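You operate a simulated robot arm through the tools that you are given. There is no shell and no other tool. Be economical: measure what you need, move in short steps, check, and stop when the job is done.

Carry out the task below with a simulated robot arm. There is one attempt and no reset: what you move stays moved.

JOB
Set the controls near the long counter. At the end: the bean carton (marked "BROAD") is on the wooden board; the white bean is set to pressed in; the brown bean is set to pressed in; the purple bean is set to pressed in; whatever was shut is shut again. Leave all else as you found it, and nothing knocked over. The brown bean goes toward x +0.0, y +0.0, z -1.0 (a direction in the base frame), to its stop. The white bean goes toward x +0.0, y +0.0, z -1.0 (a direction in the base frame), to its stop. The purple bean goes toward x +0.0, y +0.0, z -1.0 (a direction in the base frame), to its stop.

The check looks at the end state, three seconds after you hand in, the way a careful person would. Anything else that was tipped, shoved, dropped, spilled or broken makes it a failure.

ROBOT AND FRAMES
A 6-joint arm with a two-finger parallel gripper, fixed in place. Base frame: the origin is at the foot of the arm, x ahead of it, y to its left, z up; the work surface is at about z = 880. Units: mm, rad, N and s.
With the tool pointing down near the work surface it reaches from about 360 to 760 mm from the base axis. Its first joint turns from -1.152 to 1.152 rad. Payload 2.45 kg.
The TCP is the grasp point between the finger pads, 24 mm short of the fingertips. In the tool frame z runs along the fingers and y along their closing line. Largest opening 68 mm; finger width 17, thickness 10; the body of the gripper, 40 by 70 mm, starts 41 mm behind the TCP.
Orientation is told as [roll, pitch, yaw] about the base's x, y, z axes, in that order, counted from this pose: with the fingers straight down and closing along the base's y, the tool's x points along the base's -x, its y along +y and its z along -z.

CONTROLS
- The arm moves only by the tool nudge_tool. Its argument "commands" is text: rows parted by semicolons, each of 7 numbers parted by spaces: the gripper command, from -1 (shut) to 1 (fully open), values between in proportion, then the shift along the base's x, y, z in m, then the turn, a rotation vector about the base's x, y, z in rad. In form: grip tx ty tz rx ry rz; .... A call has 1 to 20 rows; each row shifts and turns the commanded pose from where the row before left it. Rows are played at 5 a second. More than 50 mm and 0.15 rad between two rows, or a gripper value outside its range, and nothing of the call is played. Where a pose cannot be reached the arm comes as near as it can. A force on the tool above 40 N (or 10 N above the force at the start of the call, whichever is more), or a blocked arm, ends the call early, and 0.2 s more pass. The fingers move at their own pace (about 108 mm/s each) and stop on an object; they squeeze with about 35 N. The grip force told is the motor's: it shows also when the fingers shut on nothing. Time passes only in rows, and 0.2 s behind the last, so rows that do not move let the fingers close. It gives the time, the measured TCP pose, the force on the tool (base axes), the opening and the grip force at its end, in the units of the frame above (readings bear some noise), with the torque about the TCP (base axes, N m) and any sound that the robot's microphone picked up.
- Cameras (640 x 400 px; columns grow to the right, rows downward): "scene" is fixed at [148.6, 401.9, 1465.8]; the picture's right is [-0.89, -0.45, 0.00], its down [-0.26, 0.51, -0.82] and it looks along [0.37, -0.73, -0.57] (base axes); focal length 361 px, centre (320, 200). "wrist" rides on the gripper at [84, 11, -75] in the tool frame; the picture's right is [-0.13, 0.99, 0.00], its down [-0.60, -0.08, -0.79] and it looks along [-0.79, -0.10, 0.61] (tool axes); focal length 251 px, centre (320, 200). There is no depth. A picture from a camera that has moved, and an enlarged one, comes with that camera's place and axes in the base frame and with its lens.
- camera(camera): a new picture of that camera. No time passes.
- enlarge(camera, box): a new picture of the part [left, top, right, bottom] of that camera's present view, enlarged. No time passes.
- close_job(): hands the job in; it is judged then, once.

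Work in short steps. Places have to be worked out from the pictures, the camera data and where the tool is seen: move nearer, look again, correct. Check each grasp and each placing, and mend what went wrong. You have 120 turns and 68 pictures in all, those below and enlarged ones among them. Open the gripper and draw the arm clear of the work before you hand the job in, unless the task says otherwise; then end with one line.

The tools are called after "Call:" as a command line: name --argument value ..., lists and objects as JSON in quotes. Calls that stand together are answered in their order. nudge_tool: Moves the arm, as the interface text tells. Its arguments: {"type":"object","properties":{"commands":{"type":"string"}},"required":["commands"]} The other tools are called the same way: camera (camera) takes a picture; enlarge (camera, box) takes an enlarged picture of a part of a camera's view; close_job () hands the job in.

At the start:

```text
clock: 0.0
tcp_pos: [435.4, -28.0, 1131.3]
ee_rot: [0.0, 0.001, 0.002]
contact_force: [0.3, -0.7, -0.4]
torque: [0.0, -0.01, -0.01]
opening: 67.9
grasp_force: 0.2
```

scene: 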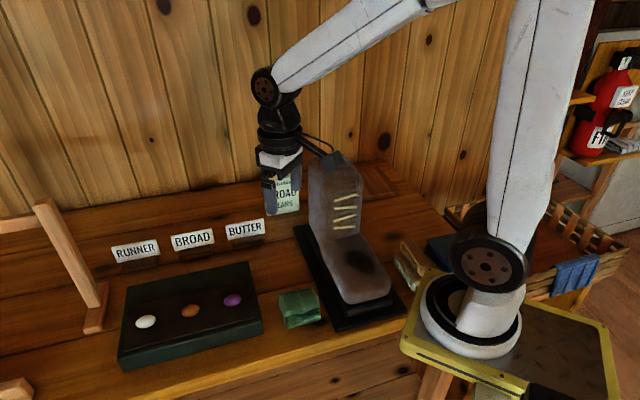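
wrist: 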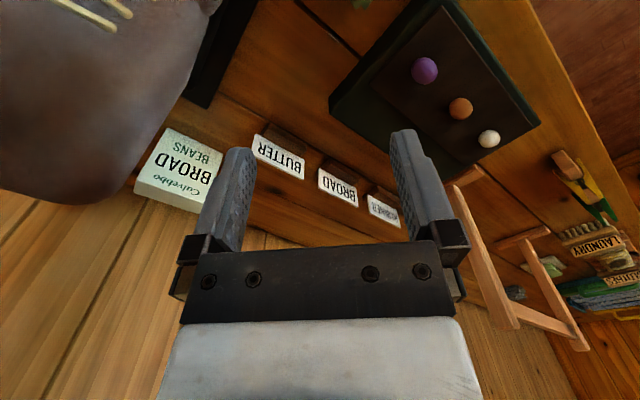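

The scene shows three beans on a green box, and the BROAD carton partly hidden behind the gripper. I'll look closer to find the board and carton.

Call:
enlarge --camera "scene" --box '[240, 130, 460, 340]'

Call:
enlarge --camera "wrist" --box '[120, 0, 560, 260]'

Call:
enlarge --camera "scene" --box '[0, 180, 280, 400]'

```text
1.90 times, centred on (350, 235) of scene
camera zoom: at [148.6, 401.9, 1465.8], right [-0.89, -0.45, 0.0], down [-0.26, 0.51, -0.82], along [0.37, -0.73, -0.57], focal length 688 px, centre (263, 133)
```

zoom: 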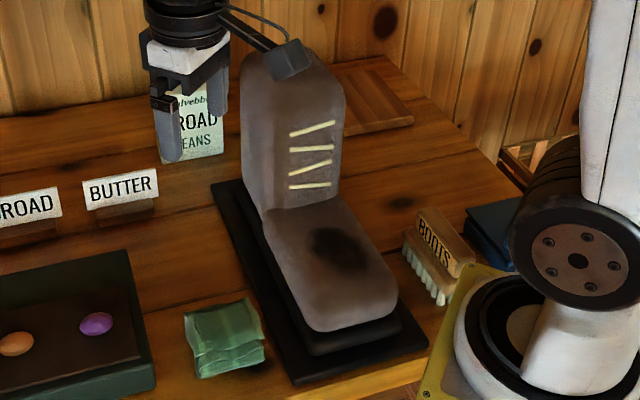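

```text
1.45 times, centred on (340, 130) of wrist
camera zoom: at [349.9, -15.7, 1206.5], right [0.13, 0.99, 0.0], down [0.6, -0.08, 0.79], along [0.79, -0.1, -0.61], focal length 366 px, centre (291, 302)
```

zoom: 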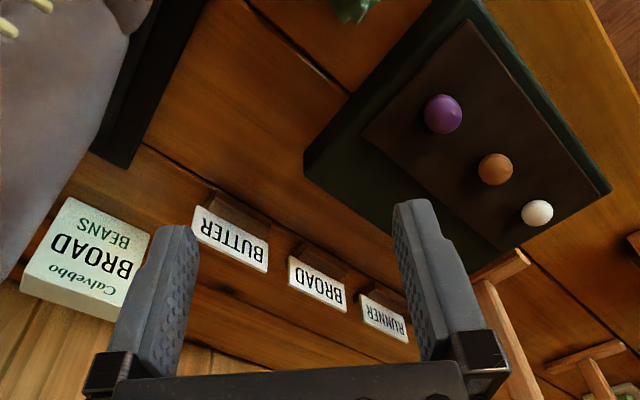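

```text
1.82 times, centred on (140, 290) of scene
camera zoom: at [148.6, 401.9, 1465.8], right [-0.89, -0.45, 0.0], down [-0.26, 0.51, -0.82], along [0.37, -0.73, -0.57], focal length 656 px, centre (647, 36)
```

zoom: 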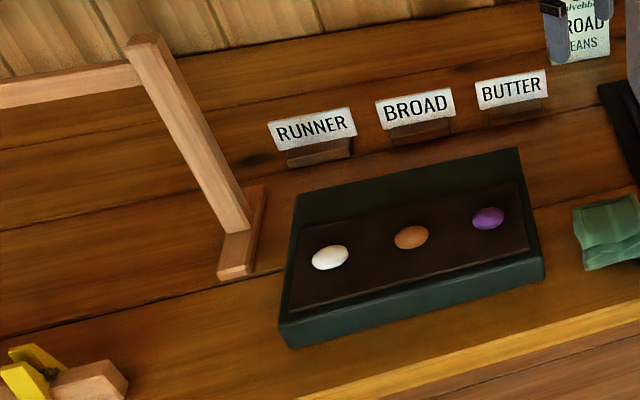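

The beans come out at about purple (501,79), brown (553,133) and white (609,188), with tops near z≈922. I shut the gripper and go above purple.

Call:
nudge_tool --commands "-1 0.02 0.035 -0.02 0 0 0; -1 0.02 0.035 -0.03 0 0 0; -1 0.026 0.037 -0.035 0 0 0; -1 0 0 -0.036 0 0 0; -1 0 0 0 0 0 0; -1 0 0 0 0 0 0"

Call:
camera --camera "wrist"

Call:
camera --camera "scene"

```text
refused: row 2 steps farther than a row can; nothing moved
```

```text
62 pictures are left
camera wrist: at [349.9, -15.7, 1206.5], right [0.13, 0.99, 0.0], down [0.6, -0.08, 0.79], along [0.79, -0.1, -0.61], focal length 251 px, centre (320, 200)
```

wrist: 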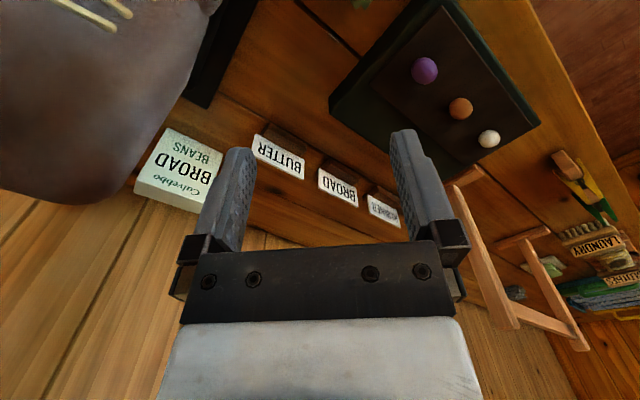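

```text
61 pictures are left
```

scene: 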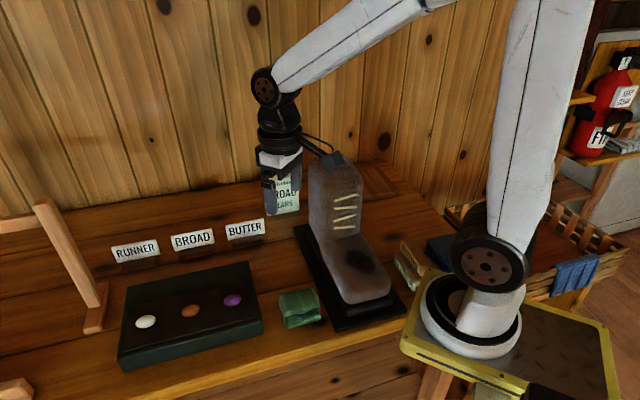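

One row was over 50 mm, so nothing moved. I'll use smaller rows.

Call:
nudge_tool --commands "-1 0.015 0.025 -0.02 0 0 0; -1 0.015 0.025 -0.02 0 0 0; -1 0.018 0.03 -0.02 0 0 0; -1 0.018 0.027 -0.02 0 0 0; -1 0 0 -0.03 0 0 0; -1 0 0 -0.02 0 0 0; -1 0 0 0 0 0 0"

Call:
camera --camera "wrist"

Call:
enlarge --camera "scene" --box '[100, 200, 300, 380]'

```text
clock: 1.6
tcp_pos: [502.0, 80.2, 1001.3]
ee_rot: [0.001, -0.001, -0.001]
contact_force: [0.5, -0.1, 0.9]
torque: [0.01, 0.0, -0.03]
opening: 0.0
grasp_force: 23.9
```

```text
60 pictures are left
camera wrist: at [416.5, 92.2, 1076.9], right [0.13, 0.99, 0.0], down [0.6, -0.08, 0.79], along [0.79, -0.1, -0.61], focal length 251 px, centre (320, 200)
```

wrist: 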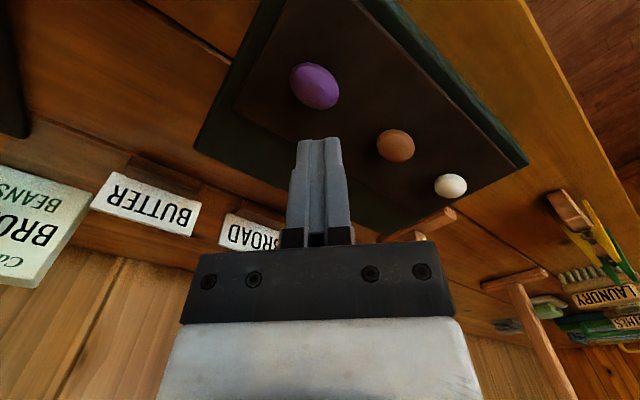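

```text
2.22 times, centred on (200, 290) of scene
camera zoom: at [148.6, 401.9, 1465.8], right [-0.89, -0.45, 0.0], down [-0.26, 0.51, -0.82], along [0.37, -0.73, -0.57], focal length 802 px, centre (587, 0)
```

zoom: 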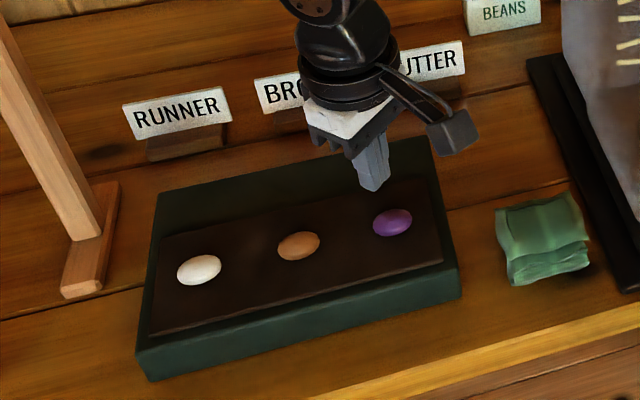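

Triangulating from both cameras gives purple (496,79), brown (550,133) and white (605,188), with bean centres near z≈927. I centre on purple and descend in small steps.

Call:
nudge_tool --commands "-1 -0.006 -0.001 -0.01 0 0 0; -1 0 0 -0.015 0 0 0; -1 0 0 -0.01 0 0 0; -1 0 0 -0.005 0 0 0; -1 0 0 -0.003 0 0 0; -1 0 0 -0.003 0 0 0; -1 0 0 0 0 0 0"

Call:
camera --camera "wrist"

```text
clock: 3.2
tcp_pos: [494.7, 78.1, 955.4]
ee_rot: [0.0, 0.001, -0.001]
contact_force: [-0.5, 0.1, -0.2]
torque: [0.02, 0.01, -0.01]
opening: 0.0
grasp_force: 23.3
```

```text
58 pictures are left
camera wrist: at [409.7, 90.0, 1030.3], right [0.13, 0.99, 0.0], down [0.6, -0.08, 0.79], along [0.79, -0.1, -0.61], focal length 251 px, centre (320, 200)
```

wrist: 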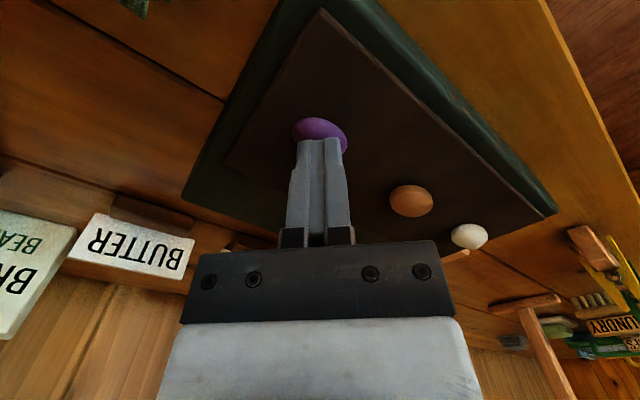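

The tips sit right over the purple bean with no contact yet. I keep going down slowly.

Call:
nudge_tool --commands "-1 0 0 -0.003 0 0 0; -1 0 0 -0.003 0 0 0; -1 0 0 -0.002 0 0 0; -1 0 0 -0.002 0 0 0; -1 0 0 0 0 0 0"

```text
clock: 4.2
tcp_pos: [495.3, 79.0, 949.0]
ee_rot: [0.001, 0.0, -0.001]
contact_force: [-6.3, -3.4, 9.3]
torque: [-0.06, 0.09, 0.02]
opening: 0.0
grasp_force: 23.5
stopped in row 4: the force on the tool passed its limit (the readings are from after the stop); the commanded pose is now the measured one
```

Contact came at tip z≈925 and the force limit ended the call. I check whether the bean moved.

Call:
enlarge --camera "wrist" --box '[220, 60, 500, 260]'

Call:
enlarge --camera "scene" --box '[120, 250, 280, 360]'

```text
2.00 times, centred on (360, 160) of wrist
camera zoom: at [410.0, 90.6, 1024.3], right [0.13, 0.99, 0.0], down [0.6, -0.08, 0.79], along [0.79, -0.1, -0.61], focal length 503 px, centre (240, 280)
```

zoom: 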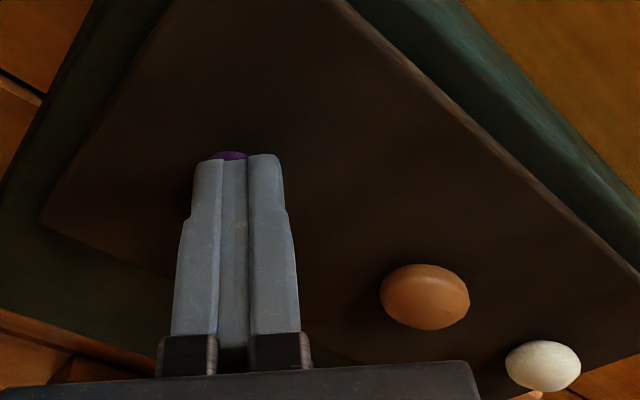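

```text
3.64 times, centred on (200, 305) of scene
camera zoom: at [148.3, 401.8, 1465.9], right [-0.89, -0.45, 0.0], down [-0.26, 0.51, -0.82], along [0.37, -0.73, -0.57], focal length 1313 px, centre (756, -182)
```

zoom: 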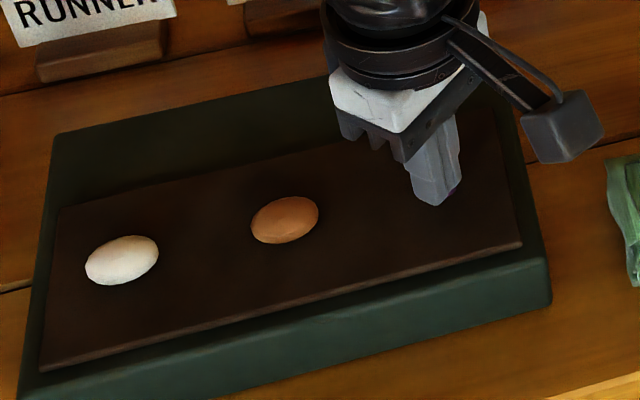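

The bean is hidden under the tips, so it seems to have gone down. I lift and look.

Call:
nudge_tool --commands "-1 0 0 0.02 0 0 0; -1 0 0 0.025 0 0 0; -1 0 0 0 0 0 0"

Call:
enlarge --camera "wrist" --box '[220, 40, 500, 240]'

Call:
enlarge --camera "scene" --box '[120, 250, 280, 360]'

```text
clock: 5.0
tcp_pos: [495.1, 79.0, 991.5]
ee_rot: [0.0, 0.0, 0.0]
contact_force: [-0.7, 0.8, 0.5]
torque: [0.02, 0.0, 0.0]
opening: 0.0
grasp_force: 22.8
```

```text
2.00 times, centred on (360, 140) of wrist
camera zoom: at [410.2, 91.4, 1067.4], right [0.13, 0.99, 0.0], down [0.6, -0.08, 0.79], along [0.79, -0.1, -0.61], focal length 503 px, centre (240, 320)
```

zoom: 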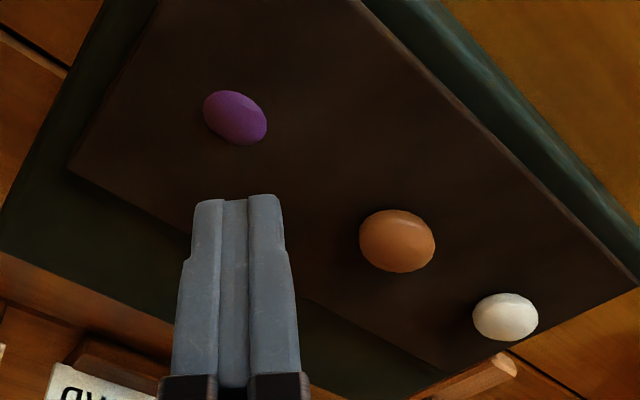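

```text
3.64 times, centred on (200, 305) of scene
camera zoom: at [148.6, 401.9, 1465.8], right [-0.89, -0.45, 0.0], down [-0.26, 0.51, -0.82], along [0.37, -0.73, -0.57], focal length 1313 px, centre (756, -182)
```

zoom: 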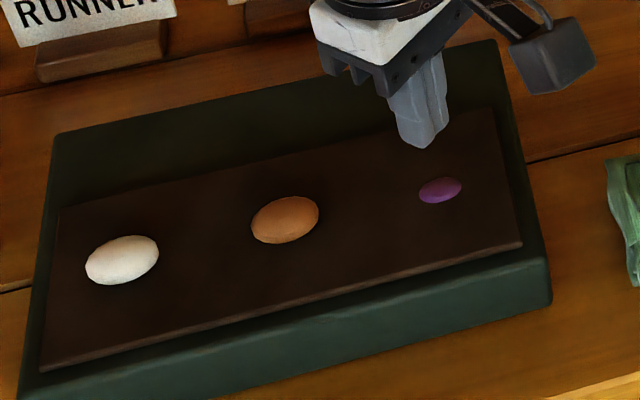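

Purple is now visibly sunk and stays down. I press once more, 2 mm over, to make sure it is at its stop.

Call:
nudge_tool --commands "-1 0.002 0 -0.02 0 0 0; -1 0 0 -0.018 0 0 0; -1 0 0 -0.003 0 0 0; -1 0 0 -0.002 0 0 0; -1 0 0 -0.002 0 0 0; -1 0 0 -0.002 0 0 0; -1 0 0 -0.002 0 0 0; -1 0 0 -0.002 0 0 0"

```text
clock: 6.5
tcp_pos: [497.8, 79.8, 948.9]
ee_rot: [0.0, -0.002, 0.0]
contact_force: [-5.9, -0.9, 10.8]
torque: [0.0, 0.19, 0.02]
opening: 0.0
grasp_force: 23.5
stopped in row 7: the force on the tool passed its limit (the readings are from after the stop); the commanded pose is now the measured one
```

It stopped at the same height, so purple is at its stop. Next is brown at (551,133).

Call:
nudge_tool --commands "-1 0 0 0.04 0 0 0; -1 0.027 0.027 0 0 0 0; -1 0.027 0.026 0 0 0 0; -1 0 0 -0.015 0 0 0; -1 0 0 -0.015 0 0 0; -1 0 0 -0.003 0 0 0; -1 0 0 -0.003 0 0 0; -1 0 0 -0.003 0 0 0; -1 0 0 -0.002 0 0 0; -1 0 0 -0.002 0 0 0; -1 0 0 -0.002 0 0 0; -1 0 0 -0.002 0 0 0"

Call:
camera --camera "wrist"

```text
clock: 8.7
tcp_pos: [552.2, 131.7, 950.7]
ee_rot: [0.002, -0.006, 0.001]
contact_force: [-5.4, -0.1, 9.1]
torque: [-0.04, 0.21, -0.02]
opening: 0.1
grasp_force: 23.6
stopped in row 11: the force on the tool passed its limit (the readings are from after the stop); the commanded pose is now the measured one
```

```text
53 pictures are left
camera wrist: at [467.6, 144.1, 1023.9], right [0.13, 0.99, 0.0], down [0.6, -0.08, 0.8], along [0.79, -0.1, -0.6], focal length 251 px, centre (320, 200)
```

wrist: 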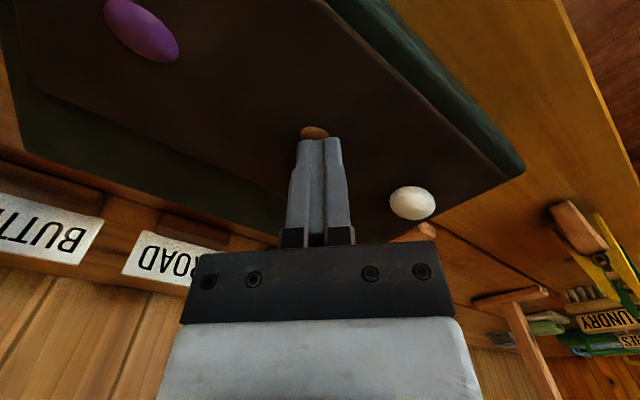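

Brown stopped at 950.7. I lift 30 mm and look.

Call:
nudge_tool --commands "-1 0 0 0.04 0 0 0; -1 0 0 0 0 0 0"

Call:
enlarge --camera "wrist" --box '[220, 40, 500, 240]'

Call:
enlarge --camera "scene" --box '[120, 250, 280, 360]'

```text
clock: 9.3
tcp_pos: [554.0, 131.5, 988.5]
ee_rot: [0.001, -0.005, -0.001]
contact_force: [0.4, -0.1, 0.3]
torque: [0.02, 0.0, -0.01]
opening: 0.0
grasp_force: 23.4
```

```text
2.00 times, centred on (360, 140) of wrist
camera zoom: at [468.6, 143.7, 1063.1], right [0.13, 0.99, 0.0], down [0.6, -0.08, 0.8], along [0.79, -0.1, -0.6], focal length 503 px, centre (240, 320)
```

zoom: 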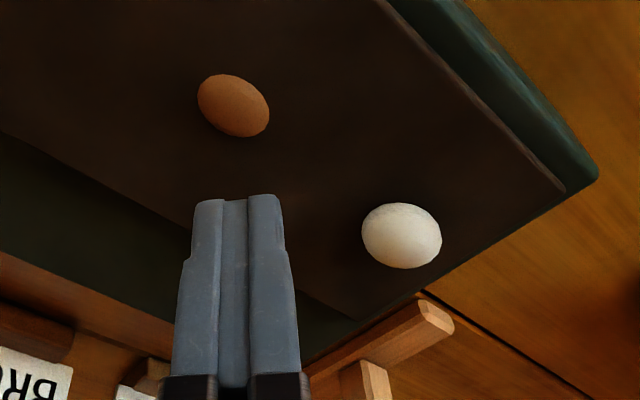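

```text
3.64 times, centred on (200, 305) of scene
camera zoom: at [148.6, 401.9, 1465.8], right [-0.89, -0.45, 0.0], down [-0.26, 0.51, -0.82], along [0.37, -0.73, -0.57], focal length 1313 px, centre (756, -182)
```

zoom: 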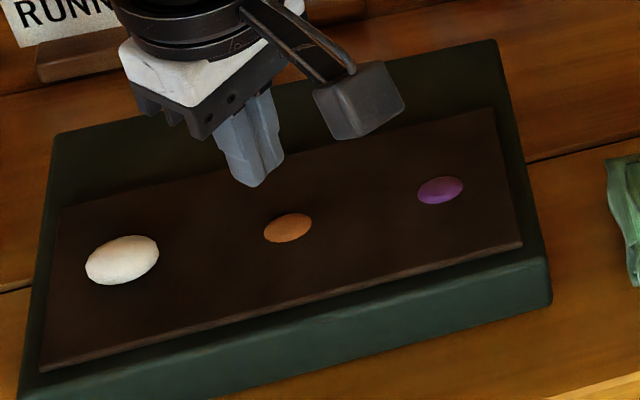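

Brown is in. I re-press it better centred (x −4 mm) to confirm its stop.

Call:
nudge_tool --commands "-1 -0.004 0 -0.015 0 0.005 0; -1 0 0 -0.017 0 0 0; -1 0 0 -0.003 0 0 0; -1 0 0 -0.002 0 0 0; -1 0 0 -0.002 0 0 0; -1 0 0 -0.002 0 0 0; -1 0 0 -0.002 0 0 0; -1 0 0 -0.002 0 0 0; -1 0 0 -0.002 0 0 0"

```text
clock: 10.9
tcp_pos: [549.3, 133.4, 949.1]
ee_rot: [0.002, 0.0, 0.001]
contact_force: [-5.8, -0.9, 9.6]
torque: [-0.02, 0.16, -0.01]
opening: 0.0
grasp_force: 24.0
stopped in row 7: the force on the tool passed its limit (the readings are from after the stop); the commanded pose is now the measured one
```

Brown is at 949.1, the same stop as purple. Next is white at (604,188).

Call:
nudge_tool --commands "-1 0 0 0.04 0 0 0; -1 0.027 0.028 0 0 0 0; -1 0.028 0.027 0 0 0 0; -1 0 0 -0.015 0 0 0; -1 0 0 -0.013 0 0 0; -1 0 0 -0.003 0 0 0; -1 0 0 -0.003 0 0 0; -1 0 0 -0.002 0 0 0; -1 0 0 -0.002 0 0 0; -1 0 0 -0.002 0 0 0; -1 0 0 -0.002 0 0 0; -1 0 0 -0.002 0 0 0; -1 0 0 -0.002 0 0 0"

Call:
camera --camera "wrist"

```text
clock: 13.5
tcp_pos: [604.5, 187.7, 949.6]
ee_rot: [0.003, -0.003, 0.001]
contact_force: [-5.6, -1.7, 8.0]
torque: [-0.06, 0.13, 0.01]
opening: 0.2
grasp_force: 23.5
stopped in row 13: the force on the tool passed its limit (the readings are from after the stop); the commanded pose is now the measured one
```

```text
50 pictures are left
camera wrist: at [520.2, 199.0, 1024.2], right [0.13, 0.99, 0.0], down [0.6, -0.08, 0.8], along [0.79, -0.1, -0.61], focal length 251 px, centre (320, 200)
```

wrist: 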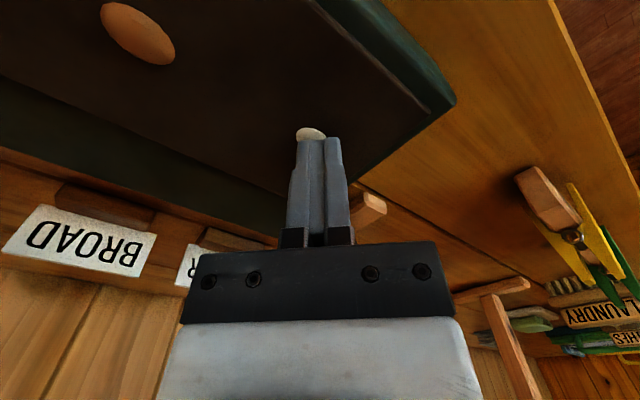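

I re-press white 3 mm back in x for a well-centred stop.

Call:
nudge_tool --commands "-1 0 0 0.02 0 0.003 0; -1 -0.003 0 -0.012 0 0 0; -1 0 0 -0.003 0 0 0; -1 0 0 -0.002 0 0 0; -1 0 0 -0.002 0 0 0; -1 0 0 -0.002 0 0 0; -1 0 0 -0.002 0 0 0; -1 0 0 -0.002 0 0 0; -1 0 0 -0.002 0 0 0"

```text
clock: 15.1
tcp_pos: [602.9, 187.6, 949.1]
ee_rot: [0.0, -0.002, 0.001]
contact_force: [-4.6, -1.4, 8.1]
torque: [-0.03, 0.14, -0.03]
opening: 0.1
grasp_force: 23.9
stopped in row 7: the force on the tool passed its limit (the readings are from after the stop); the commanded pose is now the measured one
```

White is at the same stop. I lift high and check all the beans, then head towards the carton.

Call:
nudge_tool --commands "-1 0 0 0.048 0 0 0; -1 0 0 0.048 0 0 0; -1 0 0 0.048 0 0 0; -1 0 0 0.048 0 0 0; 1 -0.01 -0.048 0 0 0 0; 1 -0.01 -0.048 0 0 0 0; 1 -0.01 -0.048 0 0 0 0; 1 -0.01 -0.048 0 0 0 0; 1 -0.01 -0.048 0 0 0 0; 1 -0.01 -0.048 0 0 0 0;  1 0 0 0 0 0 0"

Call:
camera --camera "wrist"

Call:
camera --camera "scene"

Call:
enlarge --camera "scene" --box '[120, 250, 280, 360]'

```text
clock: 17.5
tcp_pos: [542.9, -101.5, 1139.4]
ee_rot: [0.003, -0.002, 0.0]
contact_force: [-0.1, 0.1, 1.2]
torque: [-0.01, 0.0, -0.03]
opening: 68.0
grasp_force: 0.1
```

```text
49 pictures are left
camera wrist: at [458.0, -89.5, 1214.5], right [0.13, 0.99, 0.0], down [0.6, -0.08, 0.79], along [0.79, -0.1, -0.61], focal length 251 px, centre (320, 200)
```

wrist: 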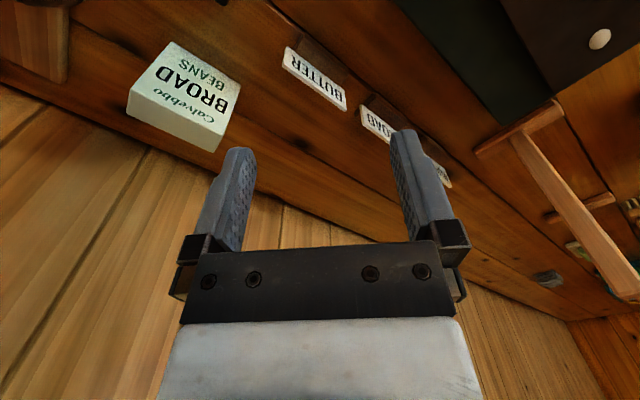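

```text
48 pictures are left
```

scene: 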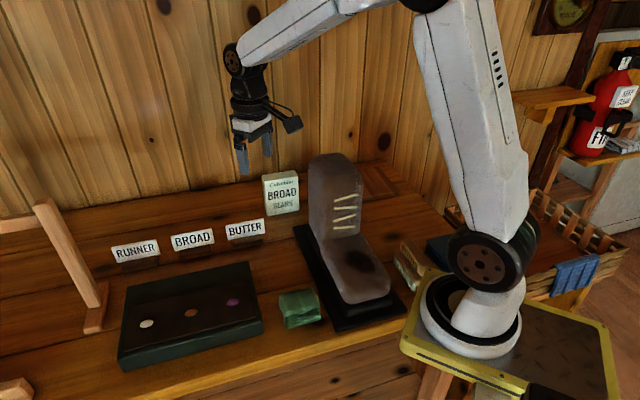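

```text
3.64 times, centred on (200, 305) of scene
camera zoom: at [148.7, 401.9, 1465.8], right [-0.89, -0.45, 0.0], down [-0.26, 0.51, -0.82], along [0.37, -0.73, -0.57], focal length 1313 px, centre (756, -182)
```

zoom: 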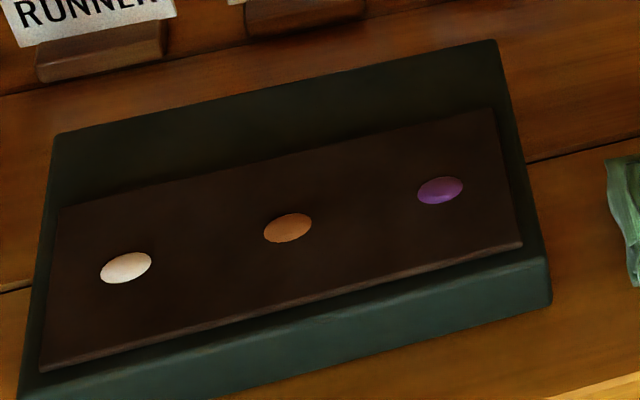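

All three beans are in. The carton is about 90 wide, 40 deep and 115 tall, centred near (604,-264), with its front face turned 45°. The board centre is near (458,-452). I yaw +45° to close across the carton's depth and move above it.

Call:
nudge_tool --commands "1 0.008 -0.022 0 0 0 0.131; 1 0.008 -0.022 0 0 0 0.131; 1 0.008 -0.022 0 0 0 0.131; 1 0.008 -0.022 0 0 0 0.131; 1 0.008 -0.022 0 0 0 0.131; 1 0.008 -0.022 0 0 0 0.13; 1 0.013 -0.029 0 0 0 0; 1 0 0 0 0 0 0"

Call:
camera --camera "wrist"

Call:
camera --camera "scene"

```text
clock: 19.3
tcp_pos: [605.3, -261.6, 1138.6]
ee_rot: [0.005, -0.002, 0.786]
contact_force: [-0.3, 0.0, -0.3]
torque: [0.0, -0.02, -0.03]
opening: 67.9
grasp_force: 0.0
```

```text
46 pictures are left
camera wrist: at [537.6, -312.7, 1213.6], right [-0.61, 0.79, 0.0], down [0.48, 0.37, 0.79], along [0.63, 0.49, -0.61], focal length 251 px, centre (320, 200)
```

wrist: 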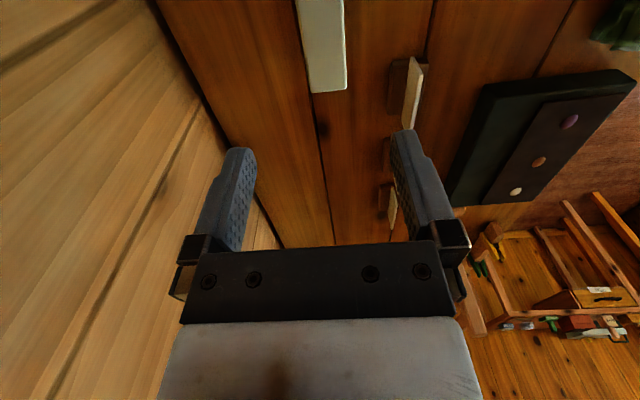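

```text
45 pictures are left
```

scene: 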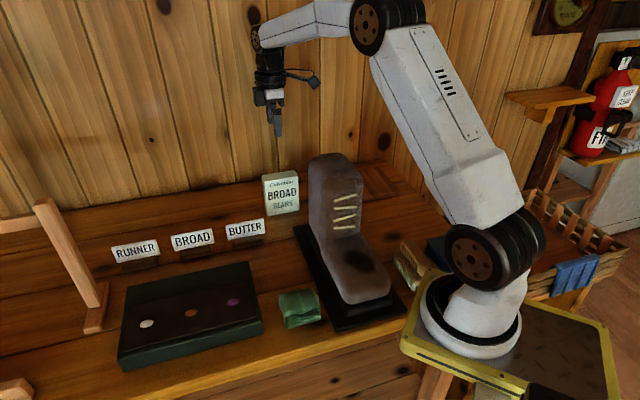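

The carton top is aligned at 45°, with its centre near (598,-263). I shift and descend part way to z≈1040 (tips at 1016), then check.

Call:
nudge_tool --commands "1 -0.007 -0.001 -0.03 0 0 0; 1 0 0 -0.035 0 0 0; 1 0 0 -0.033 0 0 0; 1 0 0 0 0 0 0"

Call:
camera --camera "wrist"

Call:
enlarge --camera "scene" --box '[220, 60, 380, 230]'

```text
clock: 20.3
tcp_pos: [597.2, -262.3, 1043.5]
ee_rot: [0.001, -0.001, 0.784]
contact_force: [0.2, 0.2, -0.1]
torque: [0.03, -0.03, -0.01]
opening: 68.1
grasp_force: 0.1
```

```text
44 pictures are left
camera wrist: at [529.7, -312.6, 1117.8], right [-0.61, 0.79, 0.0], down [0.48, 0.37, 0.79], along [0.63, 0.49, -0.61], focal length 251 px, centre (320, 200)
```

wrist: 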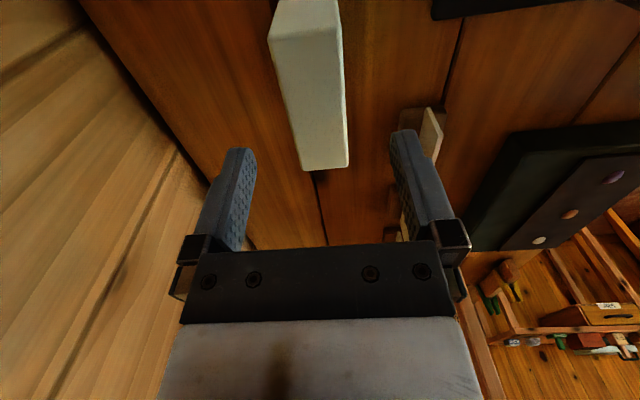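

```text
2.35 times, centred on (300, 145) of scene
camera zoom: at [148.6, 401.9, 1465.8], right [-0.89, -0.45, 0.0], down [-0.26, 0.51, -0.82], along [0.37, -0.73, -0.57], focal length 850 px, centre (367, 329)
```

zoom: 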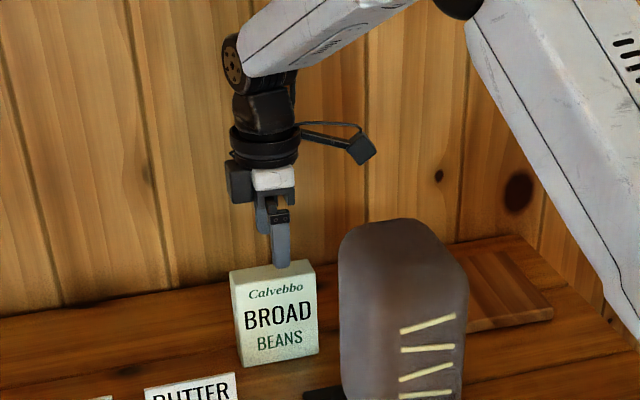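

The carton top centre is n≈606.5, s≈236 and the TCP is at n=607.7, s=236.8, so it is well centred. I descend to z≈972.

Call:
nudge_tool --commands "1 0 0 -0.025 0 0 0; 1 0 0 -0.025 0 0 0; 1 0 0 -0.021 0 0 0; 1 0 0 0 0 0 0"

Call:
camera --camera "wrist"

Call:
enlarge --camera "scene" --box '[220, 60, 380, 230]'

```text
clock: 21.3
tcp_pos: [597.6, -262.9, 972.3]
ee_rot: [0.001, -0.002, 0.784]
contact_force: [0.5, 0.3, 0.4]
torque: [-0.02, -0.01, 0.03]
opening: 68.0
grasp_force: 0.0
```

```text
42 pictures are left
camera wrist: at [530.1, -313.7, 1047.5], right [-0.61, 0.79, 0.0], down [0.48, 0.37, 0.79], along [0.63, 0.49, -0.61], focal length 251 px, centre (320, 200)
```

wrist: 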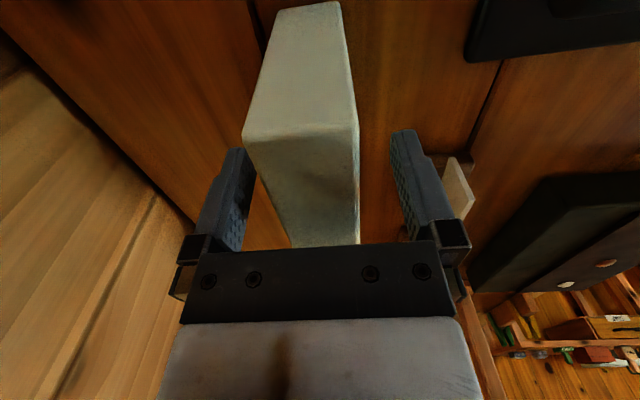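

```text
2.35 times, centred on (300, 145) of scene
camera zoom: at [148.6, 401.9, 1465.8], right [-0.89, -0.45, 0.0], down [-0.26, 0.51, -0.82], along [0.37, -0.73, -0.57], focal length 850 px, centre (367, 329)
```

zoom: 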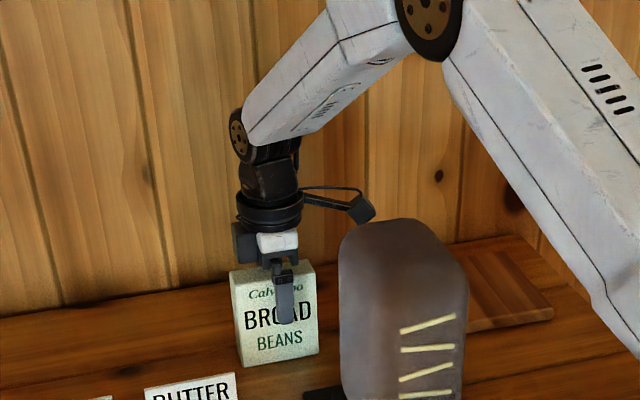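

The fingers straddle the carton and the forearm is clear of the boot. I close.

Call:
nudge_tool --commands "0.4 0 0 0 0 0 0; 0.2 0 0 0 0 0 0; 0 0 0 0 0 0 0; -0.3 0 0 0 0 0 0; -1 0 0 0 0 0 0; -1 0 0 0 0 0 0"

```text
clock: 22.7
tcp_pos: [598.8, -264.0, 972.4]
ee_rot: [0.004, -0.001, 0.787]
contact_force: [0.0, 0.3, 0.1]
torque: [0.01, -0.01, 0.02]
opening: 34.7
grasp_force: 34.9
```

The carton is gripped at 34.7 mm. I lift a little and check.

Call:
nudge_tool --commands "-1 0 0 0.01 0 0 0; -1 0 0 0.02 0 0 0; -1 0 0 0.03 0 0 0; -1 0 0 0.03 0 0 0; -1 0 0 0.03 0 0 0; -1 0 0 0 0 0 0"

Call:
camera --camera "scene"

Call:
camera --camera "wrist"

```text
clock: 24.1
tcp_pos: [597.1, -261.4, 1092.6]
ee_rot: [0.002, -0.002, 0.784]
contact_force: [-0.8, -0.3, -1.1]
torque: [-0.01, 0.0, -0.02]
opening: 34.7
grasp_force: 35.2
```

```text
40 pictures are left
```

scene: 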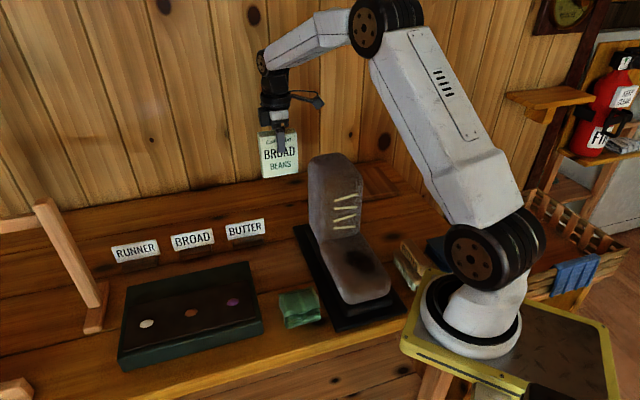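

```text
39 pictures are left
camera wrist: at [528.8, -313.3, 1167.6], right [-0.61, 0.79, 0.0], down [0.48, 0.37, 0.79], along [0.63, 0.49, -0.61], focal length 251 px, centre (320, 200)
```

wrist: 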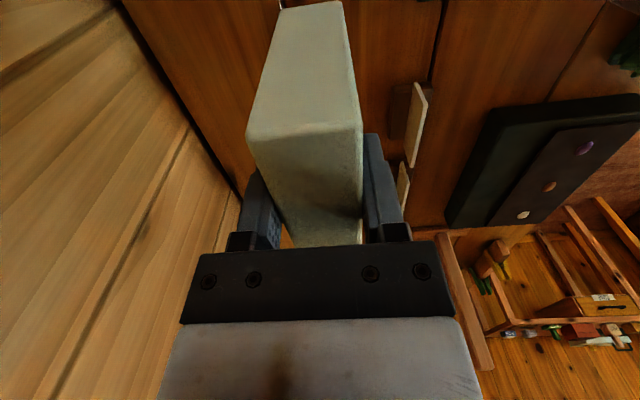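

The carton is held upright. I zoom on the board to pin it down.

Call:
enlarge --camera "scene" --box '[330, 140, 430, 220]'

```text
5.00 times, centred on (380, 180) of scene
camera zoom: at [148.7, 401.9, 1465.8], right [-0.89, -0.45, 0.0], down [-0.26, 0.51, -0.82], along [0.37, -0.73, -0.57], focal length 1805 px, centre (20, 300)
```

zoom: 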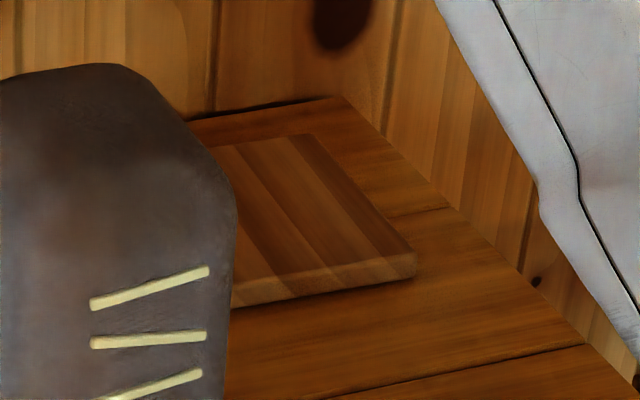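

The board spans about s −99…99 and n 574…721, with its top near z≈894. Its centre is about (457,-457). I move out towards the wall by 40 mm, then sideways parallel to the counter, staying at height.

Call:
nudge_tool --commands "-1 0.014 -0.014 0 0 0 0; -1 0.014 -0.014 0 0 0 0; -1 -0.024 -0.024 0 0 0 0; -1 -0.024 -0.024 0 0 0 0; -1 -0.024 -0.024 0 0 0 0; -1 -0.024 -0.024 0 0 0 0; -1 -0.024 -0.024 0 0 0 0; -1 -0.024 -0.024 0 0 0 0; -1 -0.0236 -0.0236 0 0 0 0; -1 0 0 0 0 0 0"

Call:
camera --camera "scene"

Call:
camera --camera "wrist"

```text
clock: 26.3
tcp_pos: [457.0, -457.8, 1090.9]
ee_rot: [0.002, -0.001, 0.785]
contact_force: [0.3, -0.3, -0.2]
torque: [0.0, -0.01, 0.01]
opening: 34.7
grasp_force: 35.5
```

```text
37 pictures are left
```

scene: 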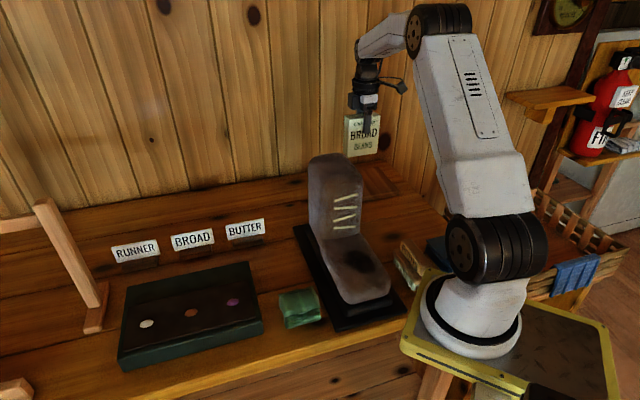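

```text
36 pictures are left
camera wrist: at [388.6, -508.5, 1165.6], right [-0.61, 0.79, 0.0], down [0.48, 0.37, 0.79], along [0.63, 0.49, -0.61], focal length 251 px, centre (320, 200)
```

wrist: 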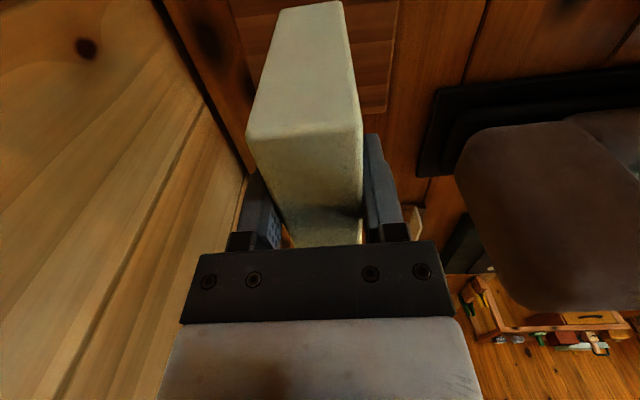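

The board's front-left corner comes out at s≈105, n≈574, so the carton is centred over the board. I lower to just above it.

Call:
nudge_tool --commands "-1 0 0 -0.035 0 0 0; -1 0 0 -0.035 0 0 0; -1 0 0 -0.02 0 0 0; -1 0 0 0 0 0 0"

Call:
enlarge --camera "scene" --box '[300, 80, 460, 220]'

Call:
camera --camera "wrist"

```text
clock: 27.3
tcp_pos: [456.9, -456.8, 1001.7]
ee_rot: [0.004, -0.001, 0.786]
contact_force: [0.1, -0.9, -0.3]
torque: [0.0, -0.01, -0.01]
opening: 34.4
grasp_force: 35.3
```

```text
2.86 times, centred on (380, 150) of scene
camera zoom: at [148.7, 401.9, 1465.8], right [-0.89, -0.45, 0.0], down [-0.26, 0.51, -0.82], along [0.37, -0.73, -0.57], focal length 1032 px, centre (149, 343)
```

zoom: 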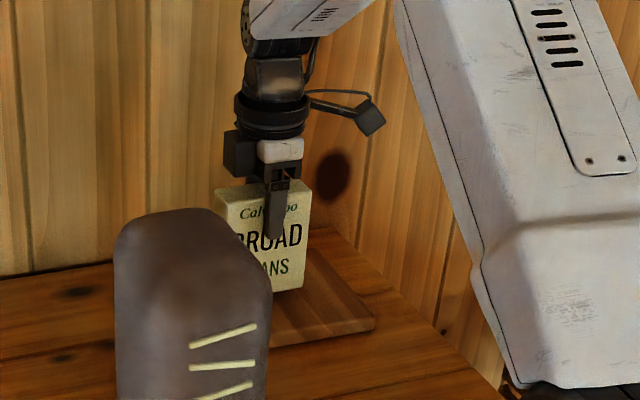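

```text
34 pictures are left
camera wrist: at [389.0, -507.6, 1076.5], right [-0.61, 0.79, 0.0], down [0.48, 0.37, 0.79], along [0.63, 0.49, -0.61], focal length 251 px, centre (320, 200)
```

wrist: 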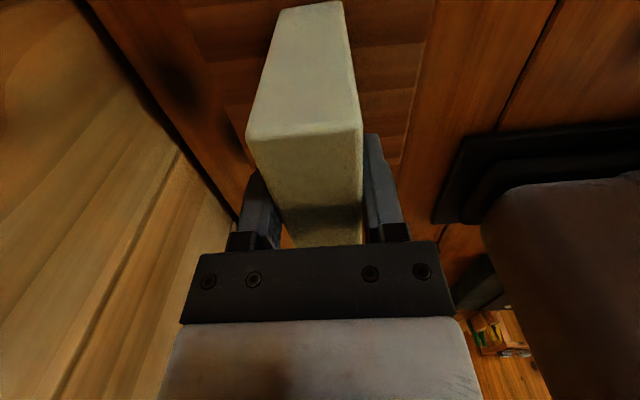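

Well placed. I lower in 2 mm steps until it touches.

Call:
nudge_tool --commands "-1 0 0 -0.004 0 0 0; -1 0 0 -0.003 0 0 0; -1 0 0 -0.002 0 0 0; -1 0 0 -0.002 0 0 0; -1 0 0 0 0 0 0"

```text
clock: 28.5
tcp_pos: [457.4, -458.2, 990.9]
ee_rot: [0.001, -0.001, 0.786]
contact_force: [-0.3, -0.8, -0.3]
torque: [-0.02, 0.0, -0.02]
opening: 34.4
grasp_force: 35.0
```

Call:
nudge_tool --commands "-1 0 0 -0.002 0 0 0; -1 0 0 -0.001 0 0 0; -1 0 0 -0.001 0 0 0; -1 0 0 0 0 0 0"

```text
clock: 29.5
tcp_pos: [458.3, -458.0, 989.9]
ee_rot: [-0.006, -0.003, 0.784]
contact_force: [-1.3, 10.7, 34.2]
torque: [0.74, 0.19, -0.05]
opening: 34.6
grasp_force: 35.0
```

Contact at z≈990. I ease the load off by 1.5 mm, then release and check before lifting.

Call:
nudge_tool --commands "-1 0 0 0.0015 0 0 0; -1 0 0 0 0 0 0; 0.1 0 0 0 0 0 0; 0.3 0 0 0 0 0 0; 0.7 0 0 0 0 0 0; 1 0 0 0 0 0 0; 1 0 0 0 0 0 0"

Call:
enlarge --camera "scene" --box '[300, 80, 460, 220]'

Call:
camera --camera "wrist"

```text
clock: 31.1
tcp_pos: [457.2, -459.0, 987.8]
ee_rot: [0.0, -0.002, 0.785]
contact_force: [-0.2, 0.1, 0.2]
torque: [0.02, -0.01, 0.01]
opening: 68.0
grasp_force: 0.1
```

```text
2.86 times, centred on (380, 150) of scene
camera zoom: at [148.6, 401.9, 1465.8], right [-0.89, -0.45, 0.0], down [-0.26, 0.51, -0.82], along [0.37, -0.73, -0.57], focal length 1032 px, centre (149, 343)
```

zoom: 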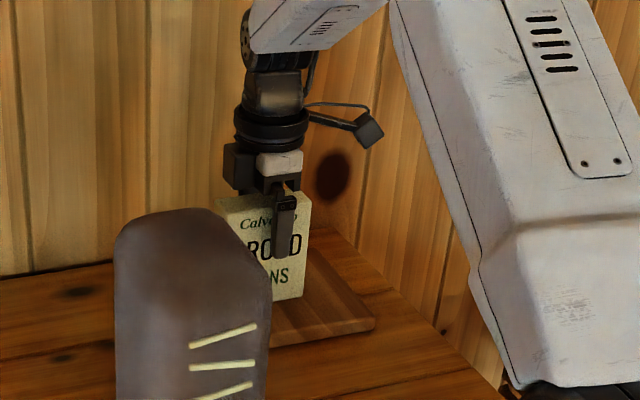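

```text
32 pictures are left
camera wrist: at [389.2, -509.1, 1063.1], right [-0.61, 0.79, 0.0], down [0.48, 0.37, 0.79], along [0.63, 0.49, -0.61], focal length 251 px, centre (320, 200)
```

wrist: 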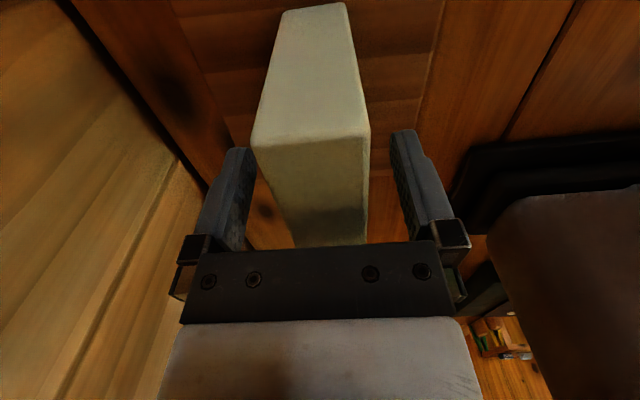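

The carton stands upright on the board, released. I lift straight up and pull back towards the base.

Call:
nudge_tool --commands "1 0 0 0.02 0 0 0; 1 0 0 0.03 0 0 0; 1 0 0 0.045 0 0 0; 1 0 0 0.045 0 0 0; 1 0 0 0.045 0 0 0; 1 0 0 0.03 0 0 0; 1 0 0.03 0.0 0 0 0; 1 0 0.04 0 0 0 0; 1 0 0.04 0 0 0 0; 1 0 0.04 0 0 0 0; 1 0 0.04 0 0 0 0; 1 0 0 0 0 0 0"

Call:
camera --camera "scene"

Call:
enlarge --camera "scene" --box '[300, 80, 460, 220]'

Call:
enlarge --camera "scene" --box '[100, 210, 340, 360]'

```text
clock: 33.7
tcp_pos: [456.7, -267.6, 1200.7]
ee_rot: [0.001, -0.002, 0.784]
contact_force: [0.0, 0.0, 0.7]
torque: [0.0, 0.01, -0.03]
opening: 68.3
grasp_force: 0.0
```

```text
31 pictures are left
```

scene: 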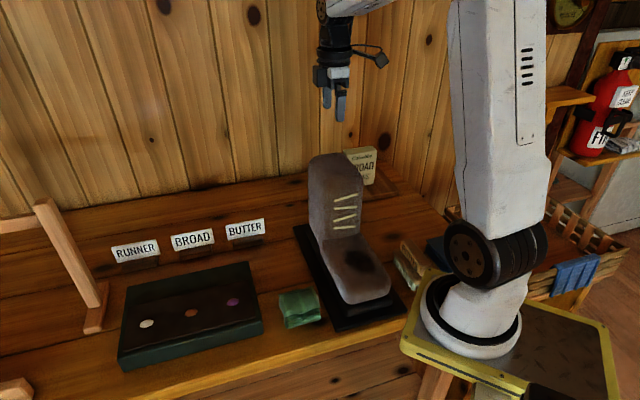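

```text
2.86 times, centred on (380, 150) of scene
camera zoom: at [148.6, 401.9, 1465.8], right [-0.89, -0.45, 0.0], down [-0.26, 0.51, -0.82], along [0.37, -0.73, -0.57], focal length 1032 px, centre (149, 343)
```

zoom: 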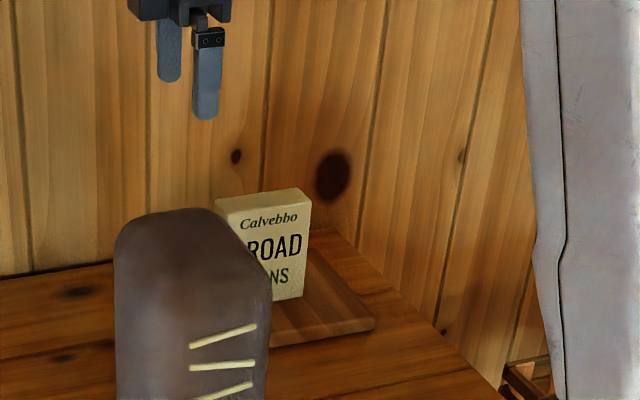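

```text
2.67 times, centred on (220, 285) of scene
camera zoom: at [148.6, 401.9, 1465.8], right [-0.89, -0.45, 0.0], down [-0.26, 0.51, -0.82], along [0.37, -0.73, -0.57], focal length 963 px, centre (587, -27)
```

zoom: 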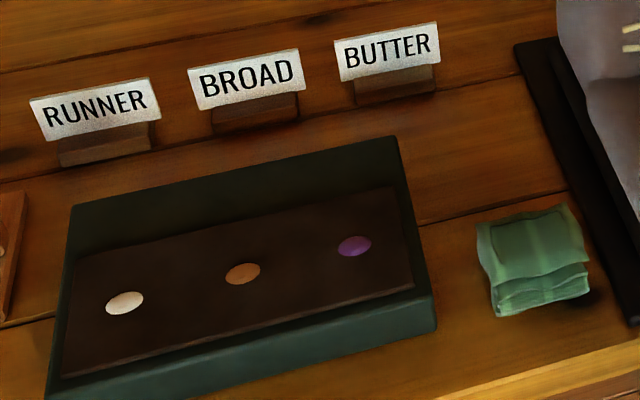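

The carton is upright on the board, all three beans are in, everything else is undisturbed, and the gripper is open and clear. I hand in.

Call:
close_job

```text
The job is handed in.
```

The BROAD carton stands upright on the wooden board, the white, brown and purple beans are pressed in to their stops, and nothing else was disturbed; nothing needed opening or shutting.
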